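You operate a simulated robot arm through the tools that you are given. There is no shell and no other tool.

The job below is to be done with a simulated robot arm. You get a single attempt, and the scene is never put back.

TASK
Run the block with the green top at short dwell in the patcher, vent on.
Fine: one run; pull the slide out again; the heat knob and the two blocks beside it stay.

It is judged by the outcome, as a careful person would: the job done as asked, and still so three seconds after it is handed in. It fails if anything else is knocked over, pushed out of place, dropped, spilled or broken.

THE ROBOT
A 7-joint arm with a two-finger parallel gripper, fixed in place. Base frame: the origin is at the foot of the arm, x ahead of it, y to its left, z up; the work surface is at about z = 80. Readings come in cm, degrees, newtons and seconds.
Its first joint turns from -132.0 to 132.0 degrees. Payload 3.91 kg.
The tool frame sits at the grasp point between the pads (the TCP): z along the fingers, y along the line on which they close. The tips reach 3 cm beyond it. The gripper opens to 11 cm. The fingers are 2 cm wide and 1 cm thick; the gripper's body (4.8 by 11.2 cm) begins 5.5 cm behind the TCP.
Orientation is that of the tool frame in the base frame, as a unit quaternion [x, y, z, w]. With the fingers straight down and closing along the base's y, the tool's x points along the base's -x, its y along +y and its z along -z.

THE INTERFACE
- The arm moves only by the tool servo_tool. Its arguments are lists of equal length, an entry for each row: "xyz": the shift along the tool's x, y, z in mm, a list of three; "delta_rot": the turn, a rotation vector about the tool's x, y, z in degrees, a list of three; "claw": the opening, from 0 (shut) to 1 (fully open). In form: {"xyz": [[x, y, z], ...], "delta_rot": [[rx, ry, rz], ...], "claw": [claw, ...]}. A call has 1 to 20 rows; each row is the pose to reach, as a shift and turn from the pose commanded when the call began, along the tool's axes at that moment. A row lasts 0.2 s, in which the tool goes at most 5 cm and 8.6 degrees; a call with a longer step from one row to the next is refused whole, and so is a gripper value outside its range. Where a pose cannot be reached the arm comes as near as it can. A force on the tool above 90 N (or 10 N above the force at the start of the call, whichever is more), or a blocked arm, ends the call early, and 0.2 s more pass. Each finger travels about 10.8 cm/s and halts on what it meets, pressing with about 20 N; the grip force reading is that of the motor and also rises with nothing between the fingers. The clock runs only during rows and for 0.2 s after the last one: add rows that repeat a pose to give the fingers time. It gives the time, the measured TCP pose, the force on the tool (base axes), the opening and the grip force at its end, in the units of the frame above (readings bear some noise), with the torque about the TCP (base axes, N m) and any sound that the robot's microphone picked up, and new pictures: "show" is both (left out), scene, wrist or none.
- Cameras (640 x 400 px; columns grow to the right, rows downward): "scene" is fixed at [40.15, -65.14, 152.75]; the picture's right is [1.00, -0.03, 0.00], its down [-0.01, -0.38, -0.93] and it looks along [0.03, 0.92, -0.38] (base axes); focal length 364 px, centre (320, 200). "wrist" rides on the gripper at [7.2, 1.7, -10.3] in the tool frame; the picture's right is [-0.23, 0.97, 0.00], its down [-0.76, -0.18, -0.62] and it looks along [-0.61, -0.14, 0.78] (tool axes); focal length 222 px, centre (320, 200). There is no depth. A picture from a camera that has moved, and an enlarged one, comes with that camera's place and axes in the base frame and with its lens.
- inspect(camera, box): a new picture of the part [left, top, right, bottom] of that camera's present view, enlarged. It takes no simulated time.
- sign_off(): hands the job in; it is judged then, once.

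Places have to be worked out from the pictures, the camera data and where the tool is seen. Open the gripper and draw the arm clear of the work before you hand the job in, unless the task says otherwise.

The tools are called by a JSON object that holds its "op" and its "data". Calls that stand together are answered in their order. servo_tool: Moves the arm, as the interface text tells. Its arguments: {"type":"object","properties":{"xyz":{"type":"array"},"delta_rot":{"type":"array"},"claw":{"type":"array"},"show":{"type":"string","enum":["both","scene","wrist","none"]}},"required":["xyz","delta_rot","claw"]} The other tools are called the same way: inspect (camera, box) takes an enlarged picture of a part of a camera's view; sign_off () hands the job in.

At the start:

```text
t: 0.0
tcp_pos: [45.51, 39.73, 112.45]
ee_rot: [0.0, 1.0, -0.001, 0.0]
contact_force: [-0.2, 0.2, -0.1]
moment: [0.01, 0.0, -0.02]
finger_gap: 11.0
grasp_force: 0.0
```

scene: 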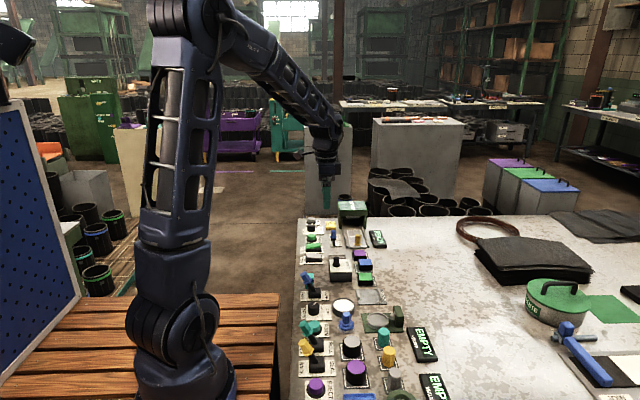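
wrist: 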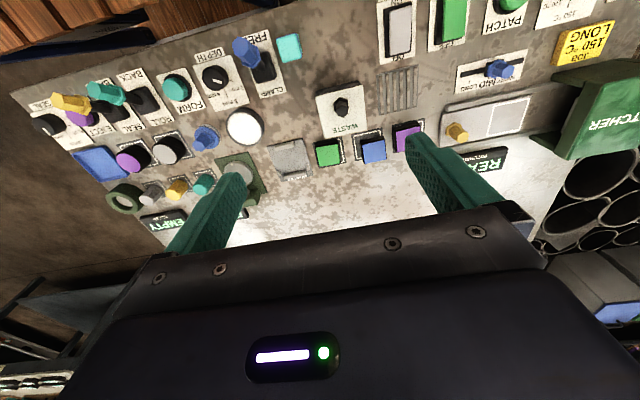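

I'll first look closely at both camera views to find the patcher and its controls.

{"op": "inspect", "data": {"camera": "scene", "box": [280, 190, 440, 290]}}

{"op": "inspect", "data": {"camera": "wrist", "box": [300, 0, 640, 212]}}

{"op": "inspect", "data": {"camera": "wrist", "box": [0, 20, 320, 220]}}

{"op": "inspect", "data": {"camera": "scene", "box": [280, 270, 480, 400]}}

```text
4.00 times, centred on (360, 240) of scene
camera zoom: at [40.15, -65.14, 152.75], right [1.0, -0.03, 0.0], down [-0.01, -0.38, -0.93], along [0.03, 0.92, -0.38], focal length 1457 px, centre (160, 40)
```

zoom: 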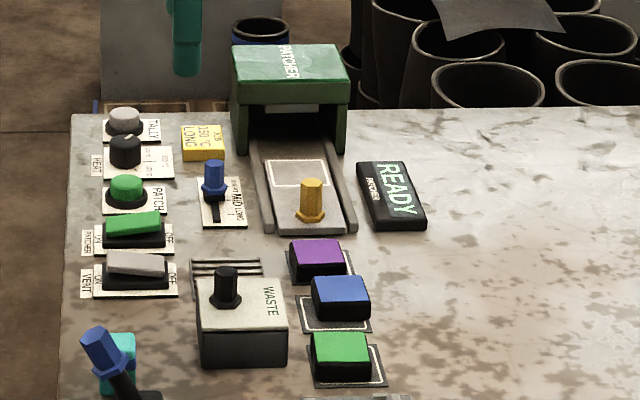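

```text
1.88 times, centred on (470, 106) of wrist
camera zoom: at [38.11, 41.45, 122.77], right [0.23, 0.97, 0.0], down [0.76, -0.18, 0.62], along [0.61, -0.14, -0.78], focal length 418 px, centre (38, 377)
```

zoom: 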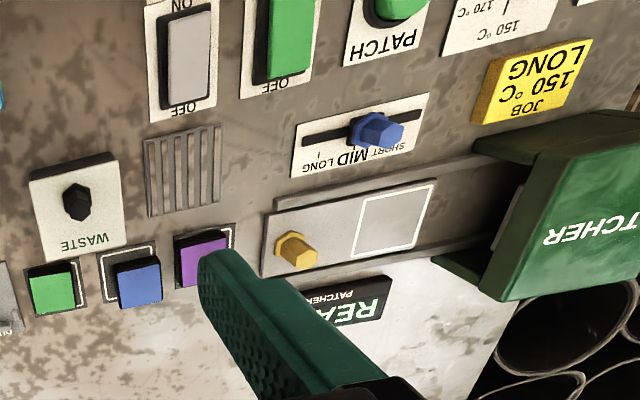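

```text
2.00 times, centred on (160, 120) of wrist
camera zoom: at [38.11, 41.45, 122.77], right [0.23, 0.97, 0.0], down [0.76, -0.18, 0.62], along [0.61, -0.14, -0.78], focal length 444 px, centre (640, 360)
```

zoom: 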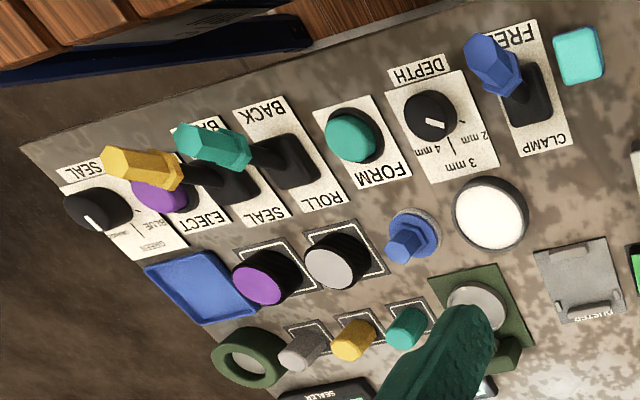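

```text
3.08 times, centred on (380, 335) of scene
camera zoom: at [40.15, -65.14, 152.75], right [1.0, -0.03, 0.0], down [-0.01, -0.38, -0.93], along [0.03, 0.92, -0.38], focal length 1121 px, centre (135, -215)
```

zoom: 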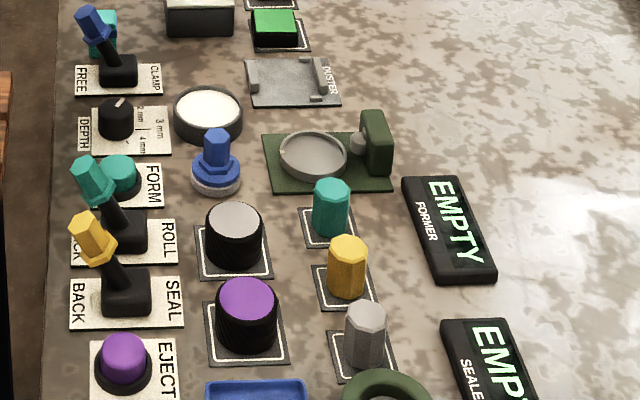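

The rockers, slider, slide and green block are roughly located. I'll move over the patcher at the current height so the wrist camera sees it better.

{"op": "servo_tool", "data": {"xyz": [[0, 40, 0], [0, 80, 0], [0, 120, 0], [0, 160, 0], [0, 200, 0], [0, 200, 0]], "delta_rot": [[0, 0, 0], [0, 0, 0], [0, 0, 0], [0, 0, 0], [0, 0, 0], [0, 0, 0]], "claw": [1, 1, 1, 1, 1, 1]}}

```text
t: 1.4
tcp_pos: [45.43, 59.67, 112.04]
ee_rot: [0.0, 1.0, 0.0, 0.001]
contact_force: [0.8, 0.4, -0.2]
moment: [0.02, -0.01, 0.01]
finger_gap: 11.0
grasp_force: 0.0
camera wrist: at [38.16, 61.34, 122.47], right [0.23, 0.97, 0.0], down [0.76, -0.18, 0.62], along [0.61, -0.14, -0.78], focal length 222 px, centre (320, 200)
```

scene: 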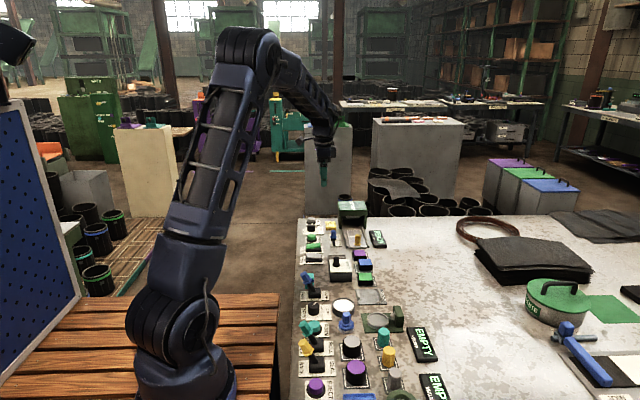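
wrist: 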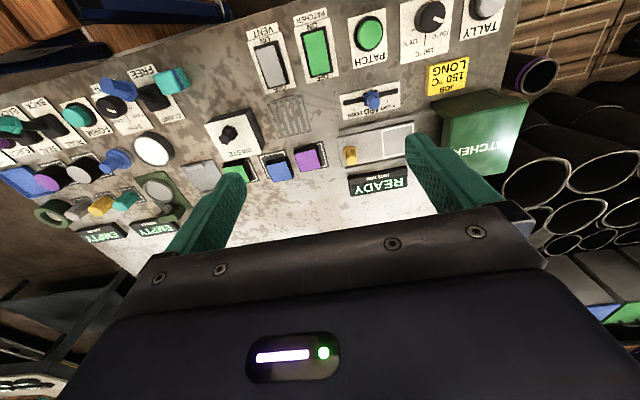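

Good overview; I'll enlarge the patcher controls from here.

{"op": "inspect", "data": {"camera": "wrist", "box": [230, 0, 390, 100]}}

{"op": "inspect", "data": {"camera": "wrist", "box": [320, 70, 480, 170]}}

{"op": "inspect", "data": {"camera": "wrist", "box": [380, 0, 540, 100]}}

{"op": "inspect", "data": {"camera": "wrist", "box": [190, 100, 350, 200]}}

```text
4.00 times, centred on (310, 50) of wrist
camera zoom: at [38.16, 61.34, 122.47], right [0.23, 0.97, 0.0], down [0.76, -0.18, 0.62], along [0.61, -0.14, -0.78], focal length 888 px, centre (360, 800)
```

zoom: 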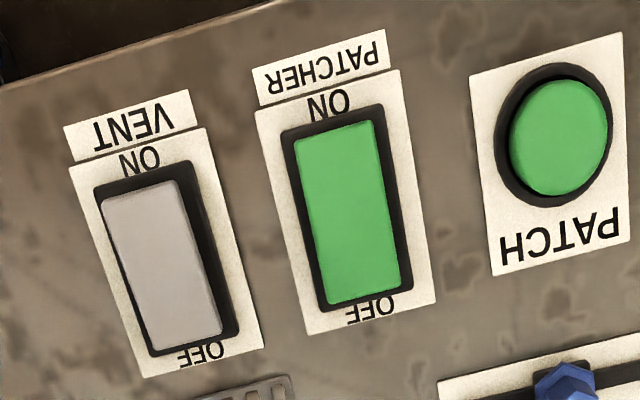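

```text
4.00 times, centred on (400, 120) of wrist
camera zoom: at [38.16, 61.34, 122.47], right [0.23, 0.97, 0.0], down [0.76, -0.18, 0.62], along [0.61, -0.14, -0.78], focal length 888 px, centre (0, 520)
```

zoom: 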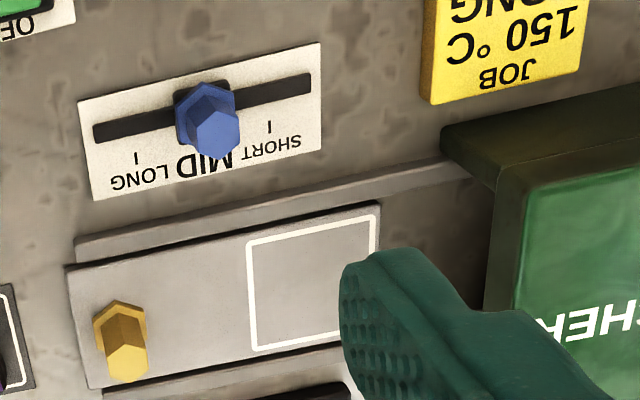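

```text
4.00 times, centred on (460, 50) of wrist
camera zoom: at [38.16, 61.34, 122.47], right [0.23, 0.97, 0.0], down [0.76, -0.18, 0.62], along [0.61, -0.14, -0.78], focal length 888 px, centre (-240, 800)
```

zoom: 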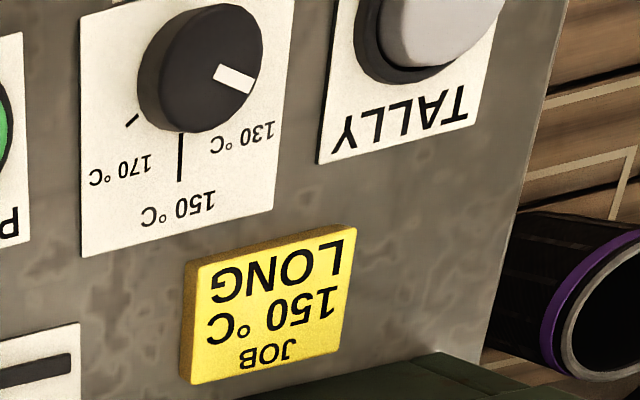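

```text
4.00 times, centred on (270, 150) of wrist
camera zoom: at [38.16, 61.34, 122.47], right [0.23, 0.97, 0.0], down [0.76, -0.18, 0.62], along [0.61, -0.14, -0.78], focal length 888 px, centre (520, 400)
```

zoom: 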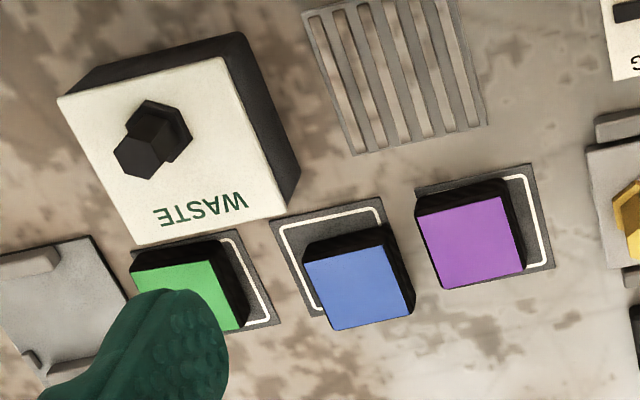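

The dwell slider sits at MID with SHORT on the +y side, and the heat knob is at about 130 °C, which I must leave alone. I'll check the rocker states and the patcher housing from the fixed camera.

{"op": "inspect", "data": {"camera": "scene", "box": [295, 215, 335, 270]}}

{"op": "inspect", "data": {"camera": "scene", "box": [330, 195, 394, 235]}}

{"op": "inspect", "data": {"camera": "scene", "box": [325, 240, 389, 300]}}

```text
7.27 times, centred on (315, 242) of scene
camera zoom: at [40.15, -65.14, 152.75], right [1.0, -0.03, 0.0], down [-0.01, -0.38, -0.93], along [0.03, 0.92, -0.38], focal length 2649 px, centre (356, -109)
```

zoom: 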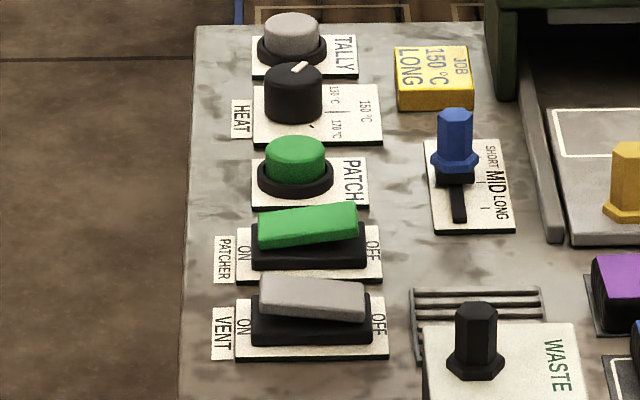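

```text
10.00 times, centred on (362, 215) of scene
camera zoom: at [40.15, -65.14, 152.75], right [1.0, -0.03, 0.0], down [-0.01, -0.38, -0.93], along [0.03, 0.92, -0.38], focal length 3642 px, centre (-100, 50)
```

zoom: 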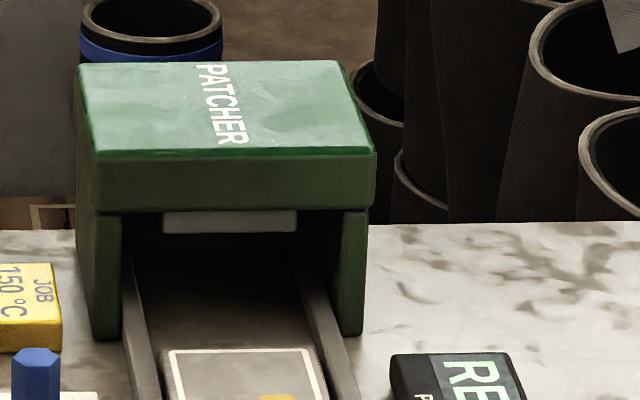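

```text
6.67 times, centred on (357, 270) of scene
camera zoom: at [40.15, -65.14, 152.75], right [1.0, -0.03, 0.0], down [-0.01, -0.38, -0.93], along [0.03, 0.92, -0.38], focal length 2428 px, centre (73, -267)
```

zoom: 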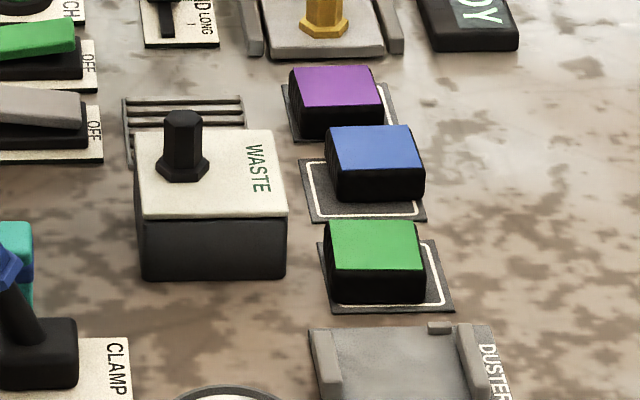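

The PATCHER rocker is already ON and VENT is OFF, its ON end (−x side) raised. I judge the vent's ON end to be near (40.2, 52.5), so I'll close the gripper and come down above it.

{"op": "servo_tool", "data": {"xyz": [[9, -12, 30], [18, -24, 65], [27, -36, 100], [36, -48, 135], [45, -60, 170], [52, -72, 200], [52, -72, 200], [52, -72, 200]], "delta_rot": [[0, 0, 0], [0, 0, 0], [0, 0, 0], [0, 0, 0], [0, 0, 0], [0, 0, 0], [0, 0, 0], [0, 0, 0]], "claw": [0.8, 0.6, 0.4, 0.2, 0, 0, 0, 0]}}

```text
t: 3.2
tcp_pos: [40.17, 52.49, 92.27]
ee_rot: [0.0, 1.0, -0.001, 0.001]
contact_force: [-0.4, 0.4, 0.5]
moment: [0.01, 0.0, -0.03]
finger_gap: 0.0
grasp_force: 20.4
camera wrist: at [32.83, 54.25, 102.69], right [0.23, 0.97, 0.0], down [0.76, -0.18, 0.62], along [0.61, -0.14, -0.78], focal length 222 px, centre (320, 200)
```

scene: 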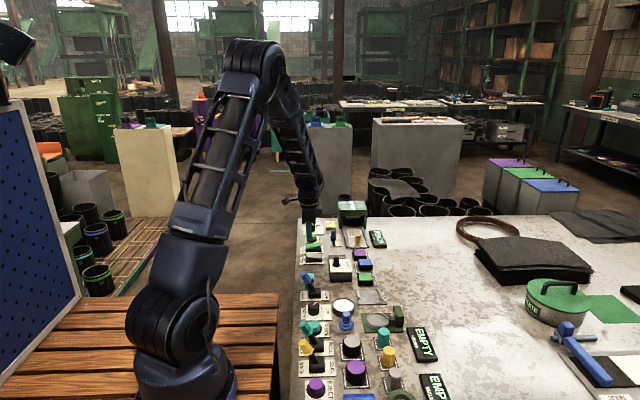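
wrist: 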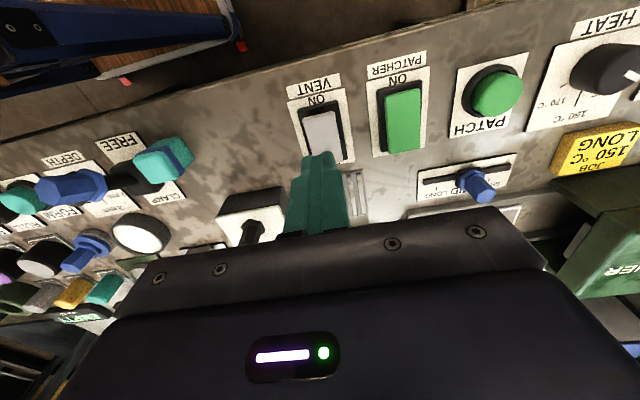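

The closed tips are lined up over the vent's ON end. I'll lower to just above the rocker and check from the side.

{"op": "servo_tool", "data": {"xyz": [[0, 0, 25], [0, 0, 45], [0, 0, 45]], "delta_rot": [[0, 0, 0], [0, 0, 0], [0, 0, 0]], "claw": [0, 0, 0], "show": "wrist"}}

{"op": "inspect", "data": {"camera": "scene", "box": [290, 205, 354, 265]}}

```text
t: 4.0
tcp_pos: [40.1, 52.41, 87.88]
ee_rot: [-0.001, 1.0, 0.0, 0.0]
contact_force: [-0.1, 0.1, -0.4]
moment: [-0.02, 0.05, 0.0]
finger_gap: 0.0
grasp_force: 19.7
camera wrist: at [32.83, 54.21, 98.27], right [0.23, 0.97, 0.0], down [0.76, -0.18, 0.62], along [0.61, -0.14, -0.78], focal length 222 px, centre (320, 200)
```

wrist: 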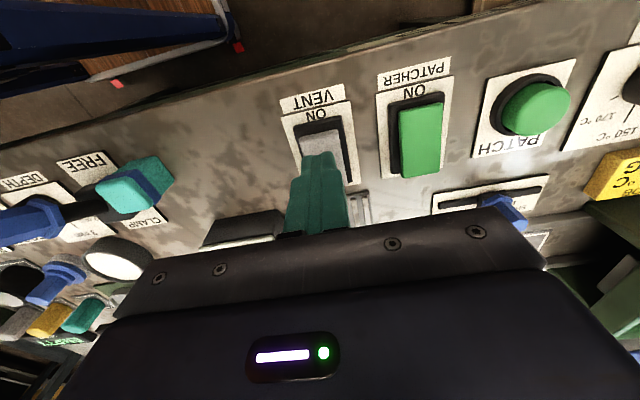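

```text
6.67 times, centred on (322, 235) of scene
camera zoom: at [40.15, -65.14, 152.75], right [1.0, -0.03, 0.0], down [-0.01, -0.38, -0.93], along [0.03, 0.92, -0.38], focal length 2428 px, centre (307, -33)
```

zoom: 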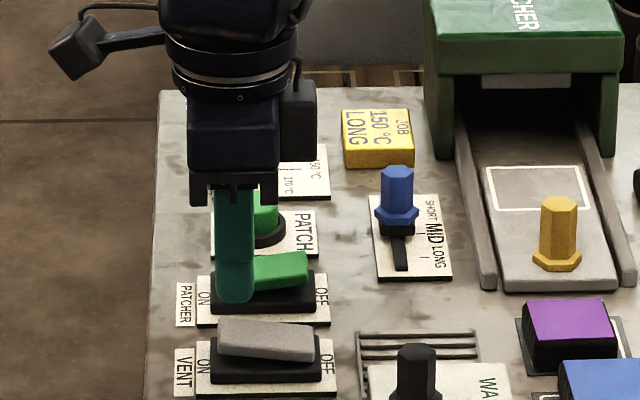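

The tips are about 1–2 cm above the raised end of the vent rocker. I'll press down slowly.

{"op": "servo_tool", "data": {"xyz": [[0, 0, 5], [0, 0, 10], [0, 0, 12], [0, 0, 14], [0, 0, 16], [0, 0, 18], [0, 0, 20], [0, 0, 22]], "delta_rot": [[0, 0, 0], [0, 0, 0], [0, 0, 0], [0, 0, 0], [0, 0, 0], [0, 0, 0], [0, 0, 0], [0, 0, 0]], "claw": [0, 0, 0, 0, 0, 0, 0, 0], "show": "wrist"}}

{"op": "inspect", "data": {"camera": "scene", "box": [290, 205, 354, 265]}}

```text
t: 5.8
tcp_pos: [40.19, 52.49, 85.71]
ee_rot: [-0.001, 1.0, 0.0, 0.0]
contact_force: [-1.4, 0.5, 1.1]
moment: [0.03, 0.03, -0.02]
finger_gap: 0.01
grasp_force: 19.9
camera wrist: at [32.87, 54.25, 96.08], right [0.23, 0.97, 0.0], down [0.76, -0.18, 0.62], along [0.61, -0.14, -0.78], focal length 222 px, centre (320, 200)
```

wrist: 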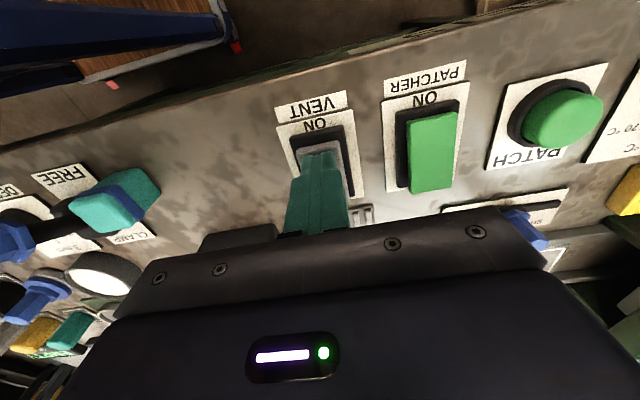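

```text
6.67 times, centred on (322, 235) of scene
camera zoom: at [40.15, -65.14, 152.75], right [1.0, -0.03, 0.0], down [-0.01, -0.38, -0.93], along [0.03, 0.92, -0.38], focal length 2428 px, centre (307, -33)
```

zoom: 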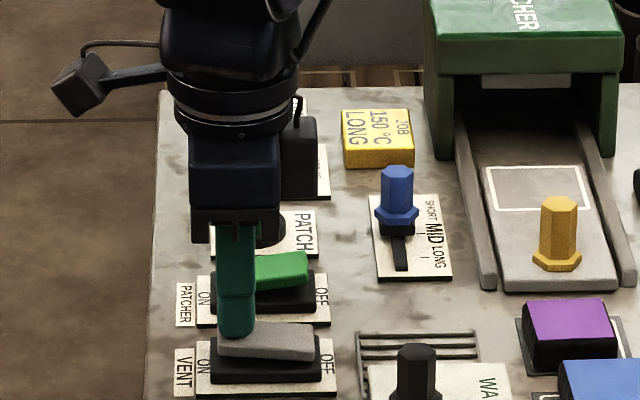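

The tips look to be just touching the rocker (about 1 N). I'll continue pressing in small steps.

{"op": "servo_tool", "data": {"xyz": [[0, 0, 2], [0, 0, 4], [0, 0, 6], [0, 0, 8], [0, 0, 10], [0, 0, 10]], "delta_rot": [[0, 0, 0], [0, 0, 0], [0, 0, 0], [0, 0, 0], [0, 0, 0], [0, 0, 0]], "claw": [0, 0, 0, 0, 0, 0], "show": "wrist"}}

{"op": "inspect", "data": {"camera": "scene", "box": [290, 205, 354, 265]}}

```text
t: 7.0
tcp_pos: [40.19, 52.58, 85.35]
ee_rot: [0.0, 1.0, 0.002, 0.002]
contact_force: [-8.2, -10.6, 28.0]
moment: [-0.34, -0.05, -0.27]
finger_gap: 0.01
grasp_force: 19.6
stopped in row 5: the force on the tool passed its limit at 96 N (the readings are from after the stop); the commanded pose is now the measured one
camera wrist: at [32.93, 54.27, 95.72], right [0.23, 0.97, 0.0], down [0.76, -0.18, 0.62], along [0.61, -0.14, -0.78], focal length 222 px, centre (320, 200)
```

wrist: 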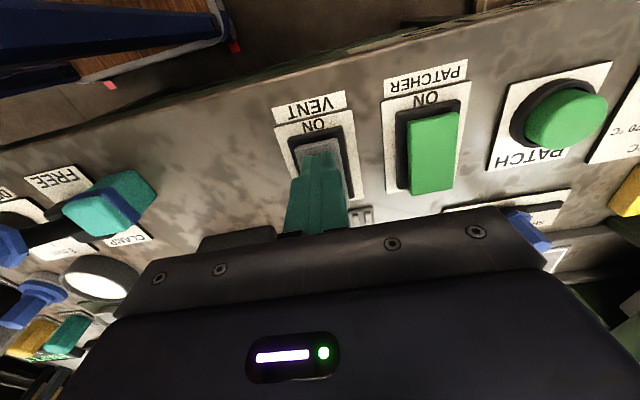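

```text
6.67 times, centred on (322, 235) of scene
camera zoom: at [40.15, -65.14, 152.75], right [1.0, -0.03, 0.0], down [-0.01, -0.38, -0.93], along [0.03, 0.92, -0.38], focal length 2428 px, centre (307, -33)
```

zoom: 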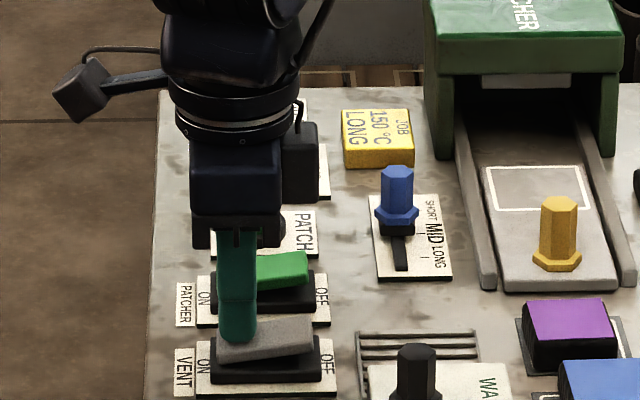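

The vent rocker flipped to ON. I'll lift off, partly open the gripper, and go above the dwell slider knob near (50.1, 67.6).

{"op": "servo_tool", "data": {"xyz": [[0, 0, -40], [0, 0, -80], [0, 0, -110], [-25, 40, -110], [-50, 80, -110], [-75, 120, -110], [-99, 150, -110], [-99, 150, -110]], "delta_rot": [[0, 0, 0], [0, 0, 0], [0, 0, 0], [0, 0, 0], [0, 0, 0], [0, 0, 0], [0, 0, 0], [0, 0, 0]], "claw": [0, 0, 0, 0.2, 0.45, 0.45, 0.45, 0.45]}}

{"op": "inspect", "data": {"camera": "scene", "box": [290, 190, 390, 270]}}

```text
t: 8.8
tcp_pos: [50.53, 67.76, 96.08]
ee_rot: [-0.001, 1.0, 0.001, 0.001]
contact_force: [-0.4, 0.6, 0.9]
moment: [0.01, 0.0, 0.0]
finger_gap: 4.93
grasp_force: 0.1
camera wrist: at [43.12, 69.53, 106.44], right [0.23, 0.97, 0.0], down [0.76, -0.18, 0.62], along [0.61, -0.14, -0.78], focal length 222 px, centre (320, 200)
```

scene: 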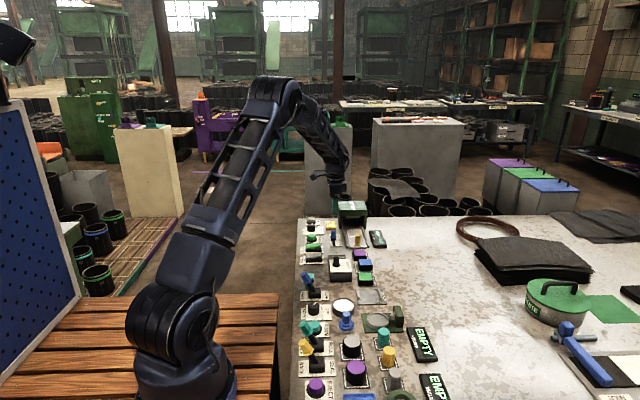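
wrist: 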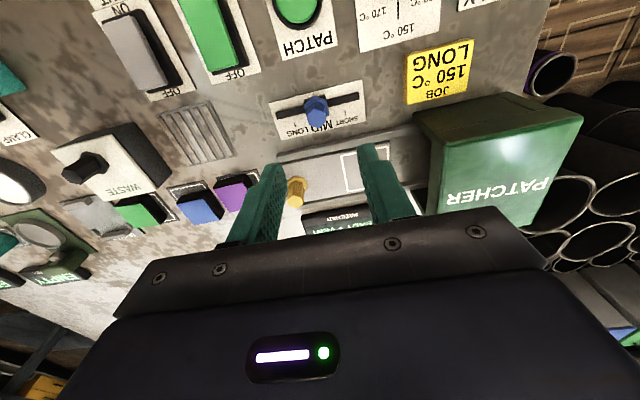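

```text
5.00 times, centred on (340, 230) of scene
camera zoom: at [40.15, -65.14, 152.75], right [1.0, -0.03, 0.0], down [-0.01, -0.38, -0.93], along [0.03, 0.92, -0.38], focal length 1821 px, centre (220, 50)
```

zoom: 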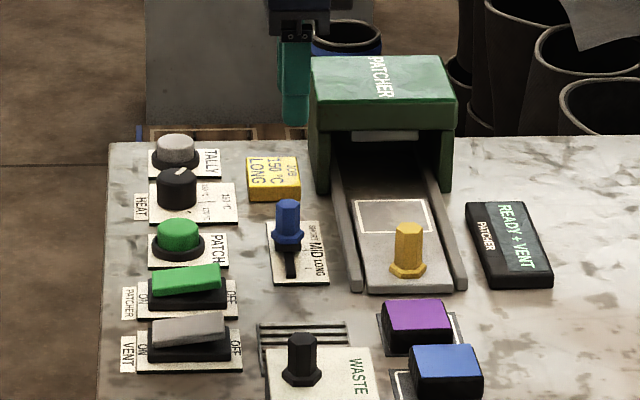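

The display now reads "READY + VENT". The slider knob is centred between the fingers at about (50.1, 67.65), so I'll descend around it.

{"op": "servo_tool", "data": {"xyz": [[4, 0, 30], [4, 0, 60], [4, 0, 80], [4, 0, 95], [4, 0, 105], [4, 0, 110], [4, 0, 110]], "delta_rot": [[0, 0, 0], [0, 0, 0], [0, 0, 0], [0, 0, 0], [0, 0, 0], [0, 0, 0], [0, 0, 0]], "claw": [0.45, 0.45, 0.45, 0.45, 0.45, 0.45, 0.45]}}

{"op": "inspect", "data": {"camera": "scene", "box": [300, 200, 380, 260]}}

{"op": "inspect", "data": {"camera": "wrist", "box": [200, 60, 480, 240]}}

```text
t: 10.4
tcp_pos: [49.69, 67.68, 85.21]
ee_rot: [-0.001, 1.0, 0.002, 0.001]
contact_force: [-0.2, 0.2, 0.1]
moment: [0.01, 0.01, -0.01]
finger_gap: 4.93
grasp_force: 0.1
camera wrist: at [42.43, 69.32, 95.59], right [0.23, 0.97, 0.0], down [0.76, -0.18, 0.62], along [0.61, -0.14, -0.78], focal length 222 px, centre (320, 200)
```

scene: 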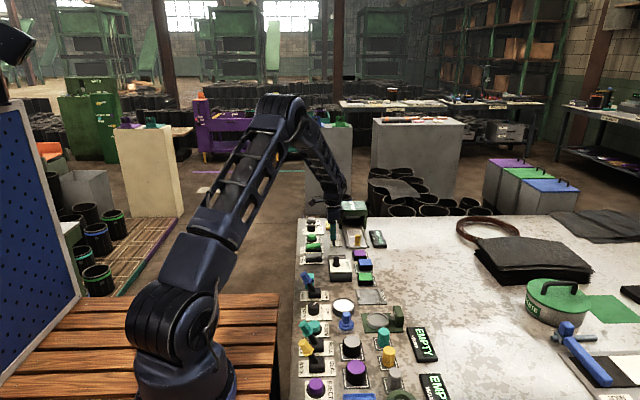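
wrist: 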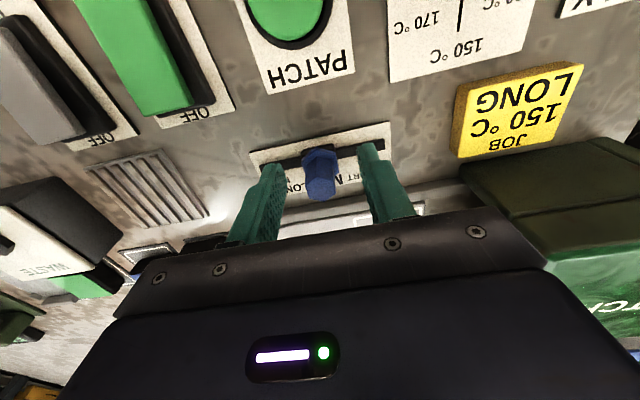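

```text
6.67 times, centred on (340, 230) of scene
camera zoom: at [40.15, -65.14, 152.75], right [1.0, -0.03, 0.0], down [-0.01, -0.38, -0.93], along [0.03, 0.92, -0.38], focal length 2428 px, centre (187, 0)
```

zoom: 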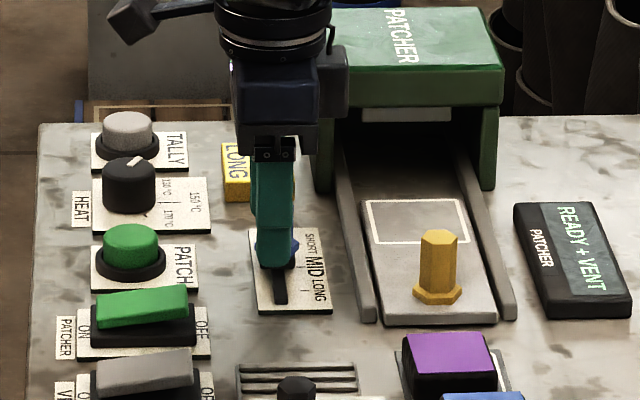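

```text
2.22 times, centred on (340, 150) of wrist
camera zoom: at [42.43, 69.32, 95.59], right [0.23, 0.97, 0.0], down [0.76, -0.18, 0.62], along [0.61, -0.14, -0.78], focal length 494 px, centre (276, 311)
```

zoom: 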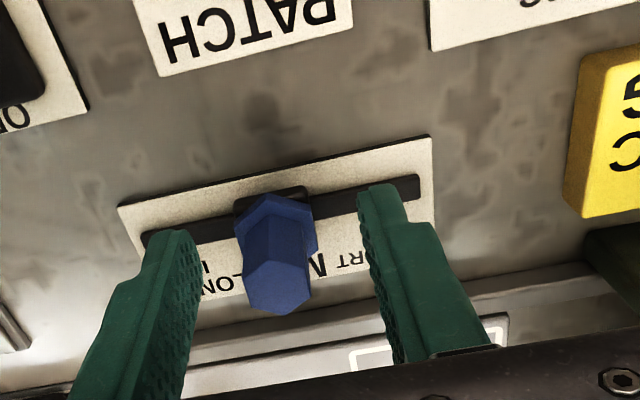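

The fingers straddle the knob; it sits slightly toward +x of the fingers, so I'll shift 4 mm that way and close on it.

{"op": "servo_tool", "data": {"xyz": [[-4, 0, 0], [-4, 0, 2], [-4, 0, 2], [-4, 0, 2], [-4, 0, 2], [-4, 0, 2]], "delta_rot": [[0, 0, 0], [0, 0, 0], [0, 0, 0], [0, 0, 0], [0, 0, 0], [0, 0, 0]], "claw": [0.45, 0.3, 0.1, 0.1, 0.1, 0.1], "show": "wrist"}}

{"op": "inspect", "data": {"camera": "wrist", "box": [200, 60, 480, 240]}}

```text
t: 11.8
tcp_pos: [50.12, 67.67, 85.04]
ee_rot: [0.0, 1.0, 0.002, 0.001]
contact_force: [1.6, -0.5, -1.3]
moment: [-0.71, 0.04, -0.04]
finger_gap: 1.99
grasp_force: 45.0
camera wrist: at [42.84, 69.38, 95.4], right [0.23, 0.97, 0.0], down [0.76, -0.18, 0.62], along [0.61, -0.14, -0.78], focal length 222 px, centre (320, 200)
```

wrist: 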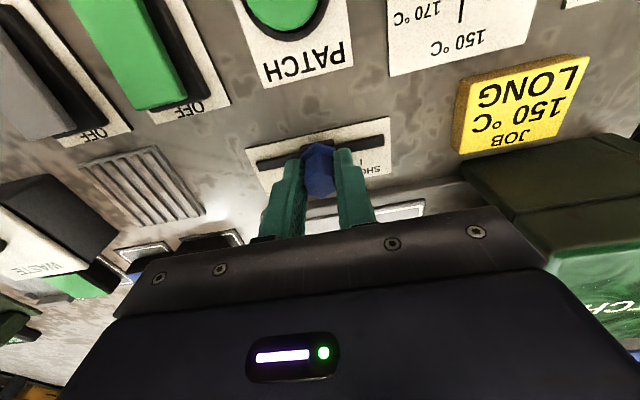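

```text
2.22 times, centred on (340, 150) of wrist
camera zoom: at [42.84, 69.38, 95.4], right [0.23, 0.97, 0.0], down [0.76, -0.18, 0.62], along [0.61, -0.14, -0.78], focal length 494 px, centre (276, 311)
```

zoom: 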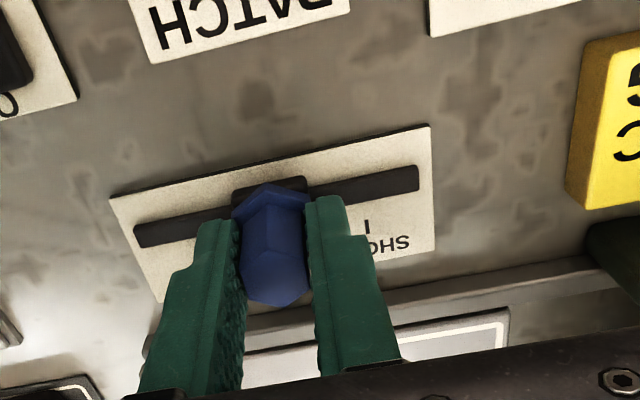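

The knob is gripped (2.0 cm). I'll move it about 30 mm along +y to the SHORT mark in small steps.

{"op": "servo_tool", "data": {"xyz": [[0, 5, 0], [0, 10, 0], [0, 15, 0], [0, 20, 0], [0, 25, 0], [0, 30, 0], [0, 30, 0]], "delta_rot": [[0, 0, 0], [0, 0, 0], [0, 0, 0], [0, 0, 0], [0, 0, 0], [0, 0, 0], [0, 0, 0]], "claw": [0.1, 0.1, 0.1, 0.1, 0.1, 0.1, 0.1], "show": "wrist"}}

{"op": "inspect", "data": {"camera": "wrist", "box": [200, 60, 480, 240]}}

{"op": "inspect", "data": {"camera": "scene", "box": [320, 210, 400, 260]}}

```text
t: 13.4
tcp_pos: [50.2, 70.54, 85.0]
ee_rot: [0.0, 1.0, 0.001, 0.0]
contact_force: [0.5, -2.8, -8.5]
moment: [-0.78, 0.03, -0.01]
finger_gap: 1.94
grasp_force: 44.0
camera wrist: at [42.84, 72.28, 95.41], right [0.23, 0.97, 0.0], down [0.76, -0.18, 0.62], along [0.61, -0.14, -0.78], focal length 222 px, centre (320, 200)
```

wrist: 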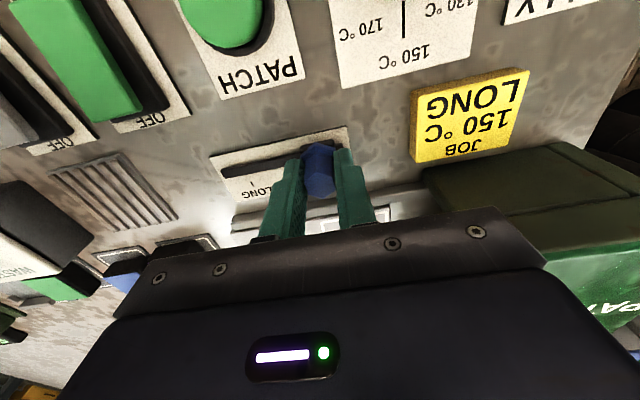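

```text
2.22 times, centred on (340, 150) of wrist
camera zoom: at [42.84, 72.28, 95.41], right [0.23, 0.97, 0.0], down [0.76, -0.18, 0.62], along [0.61, -0.14, -0.78], focal length 494 px, centre (276, 311)
```

zoom: 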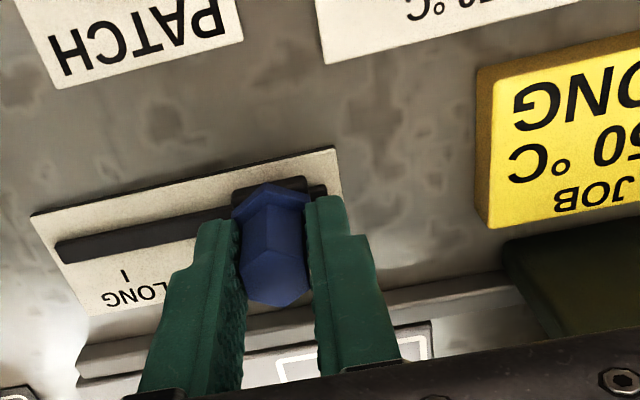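

```text
8.00 times, centred on (360, 235) of scene
camera zoom: at [40.15, -65.14, 152.75], right [1.0, -0.03, 0.0], down [-0.01, -0.38, -0.93], along [0.03, 0.92, -0.38], focal length 2914 px, centre (0, -80)
```

zoom: 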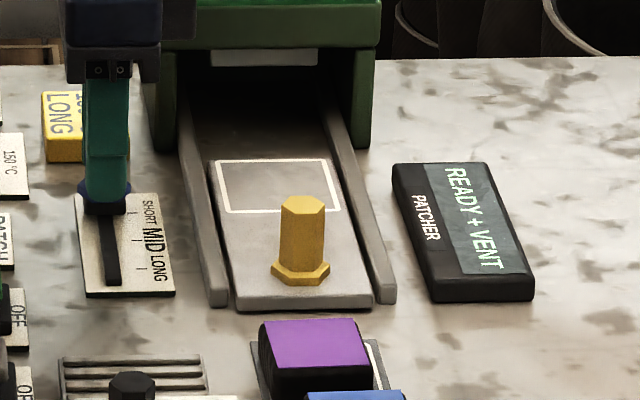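

The slider is now near y = 70.5 at the SHORT end. I'll release and lift straight up to compare the knob with the SHORT tick.

{"op": "servo_tool", "data": {"xyz": [[0, 0, 0], [0, 0, 0], [0, 0, -10], [0, 0, -40], [0, 0, -80], [0, 0, -120], [0, 0, -120]], "delta_rot": [[0, 0, 0], [0, 0, 0], [0, 0, 0], [0, 0, 0], [0, 0, 0], [0, 0, 0], [0, 0, 0]], "claw": [0.3, 0.45, 0.45, 0.45, 0.45, 0.45, 0.45], "show": "wrist"}}

{"op": "inspect", "data": {"camera": "wrist", "box": [220, 60, 380, 160]}}

{"op": "inspect", "data": {"camera": "scene", "box": [310, 205, 400, 260]}}

```text
t: 15.0
tcp_pos: [50.18, 70.64, 96.96]
ee_rot: [0.0, 1.0, 0.002, 0.001]
contact_force: [0.4, 0.9, -0.1]
moment: [-0.02, 0.01, -0.01]
finger_gap: 4.92
grasp_force: 0.1
camera wrist: at [42.86, 72.37, 107.33], right [0.23, 0.97, 0.0], down [0.76, -0.18, 0.62], along [0.61, -0.14, -0.78], focal length 222 px, centre (320, 200)
```

wrist: 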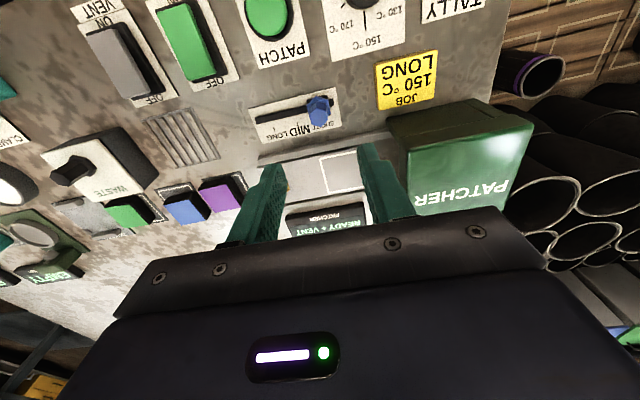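

```text
4.00 times, centred on (300, 110) of wrist
camera zoom: at [42.86, 72.37, 107.33], right [0.23, 0.97, 0.0], down [0.76, -0.18, 0.62], along [0.61, -0.14, -0.78], focal length 888 px, centre (400, 560)
```

zoom: 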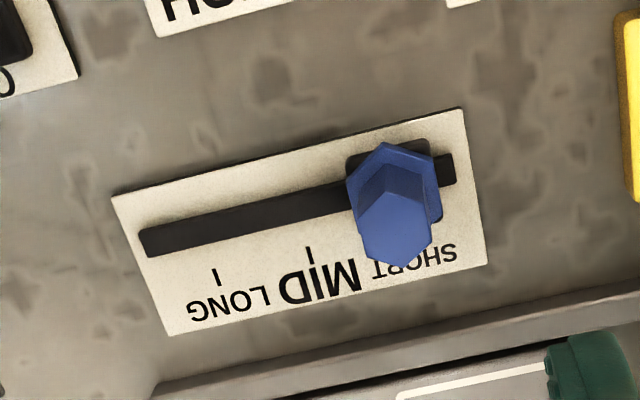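

```text
7.11 times, centred on (355, 232) of scene
camera zoom: at [40.15, -65.14, 152.75], right [1.0, -0.03, 0.0], down [-0.01, -0.38, -0.93], along [0.03, 0.92, -0.38], focal length 2590 px, centre (71, -31)
```

zoom: 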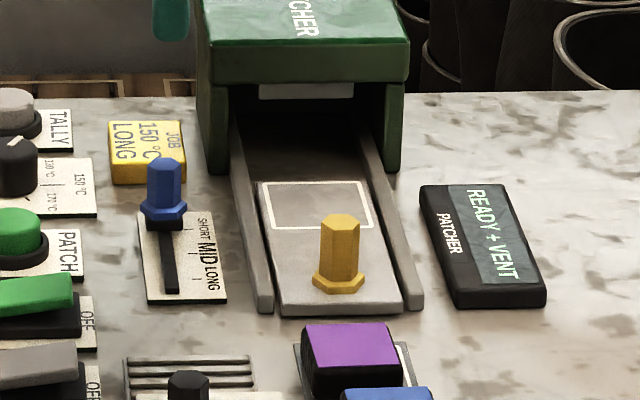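

The knob lies over the SHORT tick. Next I'll travel at this height to above the green-topped block, which I judge to be near (58.2, 38.5), with the gripper open wider.

{"op": "servo_tool", "data": {"xyz": [[-10, -40, 0], [-20, -80, 0], [-30, -120, 0], [-40, -160, 0], [-50, -200, 0], [-60, -240, 0], [-70, -280, 0], [-80, -320, 0], [-80, -320, 0]], "delta_rot": [[0, 0, 0], [0, 0, 0], [0, 0, 0], [0, 0, 0], [0, 0, 0], [0, 0, 0], [0, 0, 0], [0, 0, 0], [0, 0, 0]], "claw": [0.45, 0.45, 0.5, 0.55, 0.6, 0.65, 0.65, 0.65, 0.65]}}

{"op": "inspect", "data": {"camera": "wrist", "box": [220, 60, 420, 185]}}

{"op": "inspect", "data": {"camera": "scene", "box": [320, 220, 420, 300]}}

```text
t: 17.0
tcp_pos: [58.15, 38.07, 96.91]
ee_rot: [0.0, 1.0, 0.001, 0.001]
contact_force: [-0.8, 0.6, 0.0]
moment: [0.01, 0.02, 0.03]
finger_gap: 7.16
grasp_force: 0.0
camera wrist: at [50.78, 39.87, 107.17], right [0.23, 0.97, 0.0], down [0.76, -0.18, 0.62], along [0.61, -0.14, -0.78], focal length 222 px, centre (320, 200)
```

scene: 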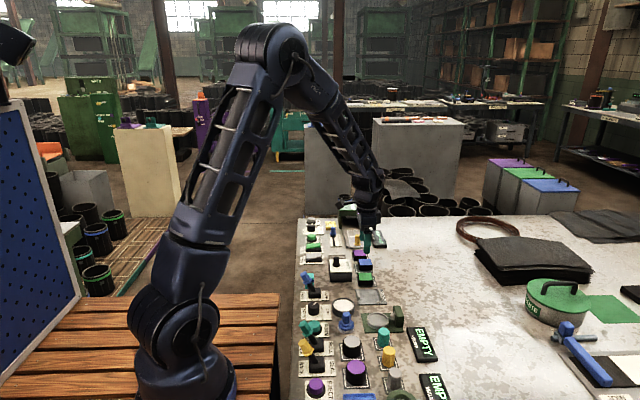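
wrist: 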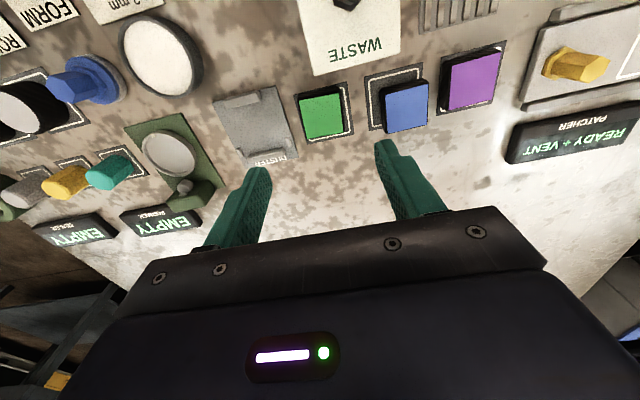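

```text
3.20 times, centred on (320, 122) of wrist
camera zoom: at [50.78, 39.87, 107.17], right [0.23, 0.97, 0.0], down [0.76, -0.18, 0.62], along [0.61, -0.14, -0.78], focal length 711 px, centre (320, 448)
```

zoom: 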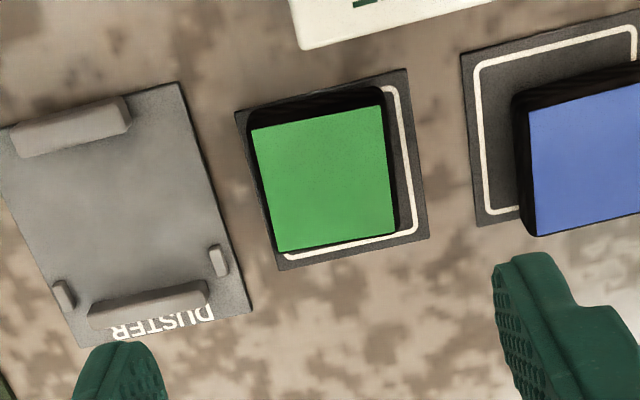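

```text
5.00 times, centred on (370, 260) of scene
camera zoom: at [40.15, -65.14, 152.75], right [1.0, -0.03, 0.0], down [-0.01, -0.38, -0.93], along [0.03, 0.92, -0.38], focal length 1821 px, centre (70, -100)
```

zoom: 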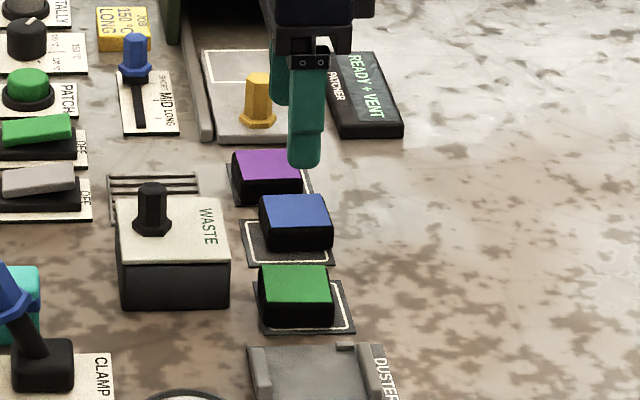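

The block's top face measures about 4.3 cm square, centred near (58.9, 38.15) with its top around z = 82.1. The duster tray lies just on the −y side, so I'll narrow the opening to 5.5 cm and descend to just above the block to check.

{"op": "servo_tool", "data": {"xyz": [[-7.5, 1, 20], [-7.5, 1, 50], [-7.5, 1, 80], [-7.5, 1, 103], [-7.5, 1, 103]], "delta_rot": [[0, 0, 0], [0, 0, 0], [0, 0, 0], [0, 0, 0], [0, 0, 0]], "claw": [0.55, 0.5, 0.5, 0.5, 0.5]}}

{"op": "inspect", "data": {"camera": "wrist", "box": [200, 60, 440, 210]}}

{"op": "inspect", "data": {"camera": "scene", "box": [330, 240, 410, 300]}}

```text
t: 18.2
tcp_pos: [59.0, 38.64, 86.65]
ee_rot: [0.0, 1.0, 0.001, 0.001]
contact_force: [-0.1, -0.1, -0.3]
moment: [0.02, -0.02, 0.0]
finger_gap: 5.5
grasp_force: 0.1
camera wrist: at [51.74, 40.41, 96.95], right [0.23, 0.97, 0.0], down [0.76, -0.18, 0.62], along [0.61, -0.14, -0.78], focal length 222 px, centre (320, 200)
```

scene: 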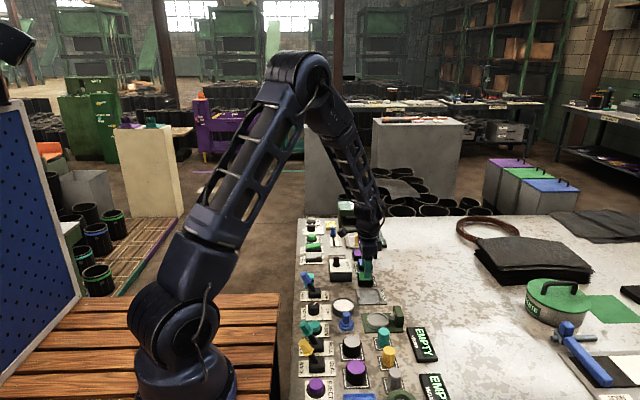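
wrist: 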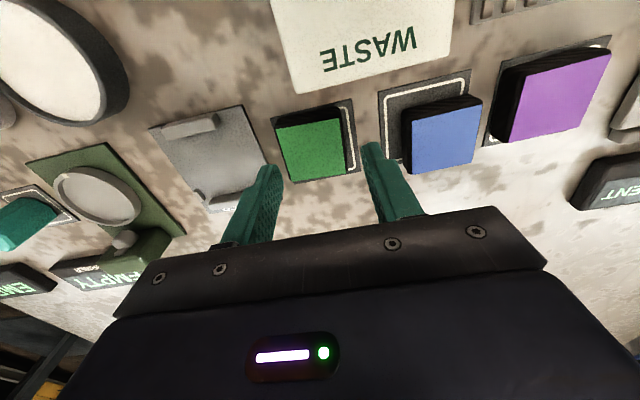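

```text
2.67 times, centred on (320, 135) of wrist
camera zoom: at [51.74, 40.41, 96.95], right [0.23, 0.97, 0.0], down [0.76, -0.18, 0.62], along [0.61, -0.14, -0.78], focal length 592 px, centre (320, 373)
```

zoom: 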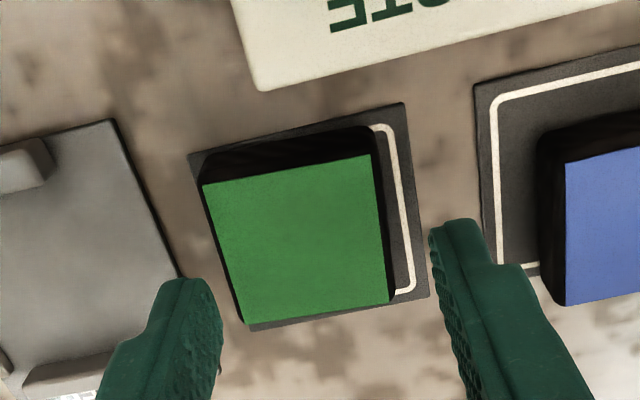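

```text
6.67 times, centred on (370, 270) of scene
camera zoom: at [40.15, -65.14, 152.75], right [1.0, -0.03, 0.0], down [-0.01, -0.38, -0.93], along [0.03, 0.92, -0.38], focal length 2428 px, centre (-13, -267)
```

zoom: 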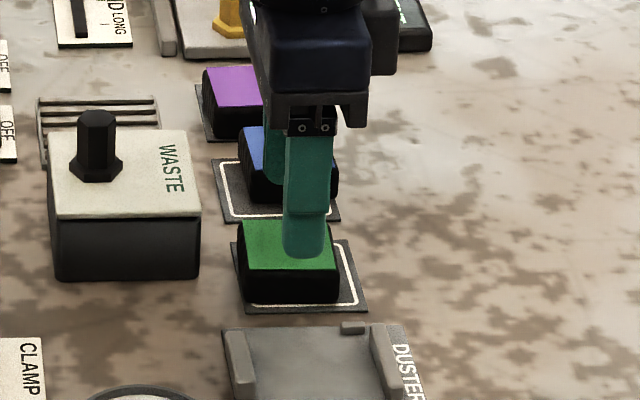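

The block centre re-measures at about (58.93, 38.24), so I'll shift 4 mm in −y, lower so the tips are about 0.5 cm above the table, and close.

{"op": "servo_tool", "data": {"xyz": [[0, -4, 0], [0, -4, 8], [0, -4, 16], [0, -4, 24], [0, -4, 29], [0, -4, 29], [0, -4, 29], [0, -4, 29], [0, -4, 29], [0, -4, 29], [0, -4, 29]], "delta_rot": [[0, 0, 0], [0, 0, 0], [0, 0, 0], [0, 0, 0], [0, 0, 0], [0, 0, 0], [0, 0, 0], [0, 0, 0], [0, 0, 0], [0, 0, 0], [0, 0, 0]], "claw": [0.5, 0.5, 0.5, 0.5, 0.5, 0.5, 0.43, 0.38, 0.34, 0.3, 0.3]}}

{"op": "inspect", "data": {"camera": "wrist", "box": [200, 60, 440, 210]}}

{"op": "inspect", "data": {"camera": "scene", "box": [330, 240, 410, 300]}}

```text
t: 20.6
tcp_pos: [59.0, 38.18, 83.84]
ee_rot: [0.0, 1.0, 0.001, 0.002]
contact_force: [-0.7, 0.9, 0.2]
moment: [-0.04, 0.04, 0.01]
finger_gap: 4.79
grasp_force: 19.7
camera wrist: at [51.64, 39.96, 94.14], right [0.23, 0.97, 0.0], down [0.76, -0.18, 0.62], along [0.61, -0.14, -0.78], focal length 222 px, centre (320, 200)
```

scene: 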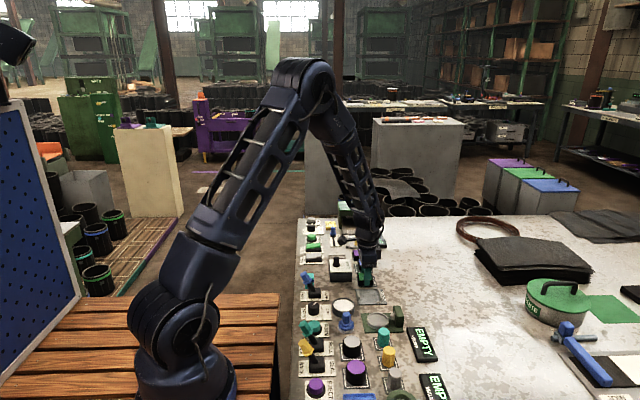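
wrist: 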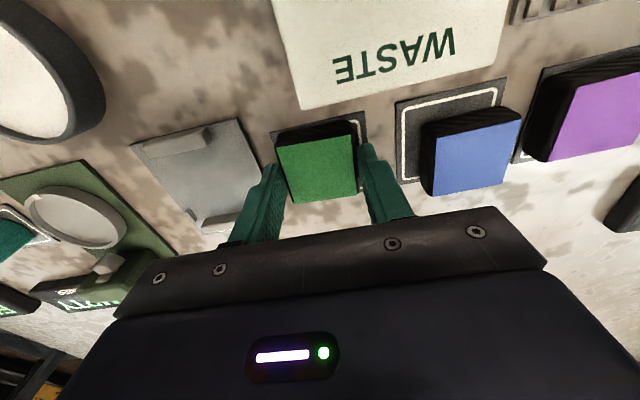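

```text
2.67 times, centred on (320, 135) of wrist
camera zoom: at [51.64, 39.96, 94.14], right [0.23, 0.97, 0.0], down [0.76, -0.18, 0.62], along [0.61, -0.14, -0.78], focal length 592 px, centre (320, 373)
```

zoom: 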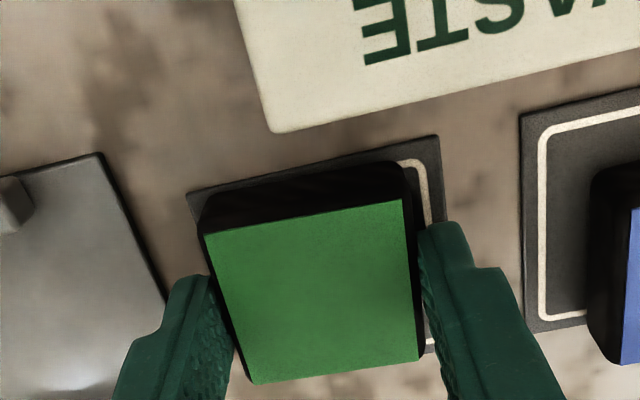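

```text
6.67 times, centred on (370, 270) of scene
camera zoom: at [40.15, -65.14, 152.75], right [1.0, -0.03, 0.0], down [-0.01, -0.38, -0.93], along [0.03, 0.92, -0.38], focal length 2428 px, centre (-13, -267)
```

zoom: 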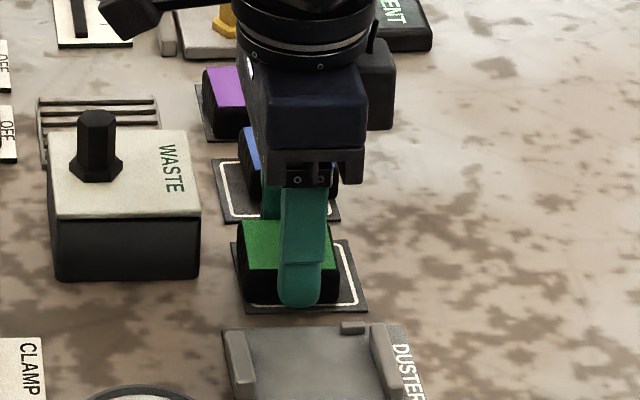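

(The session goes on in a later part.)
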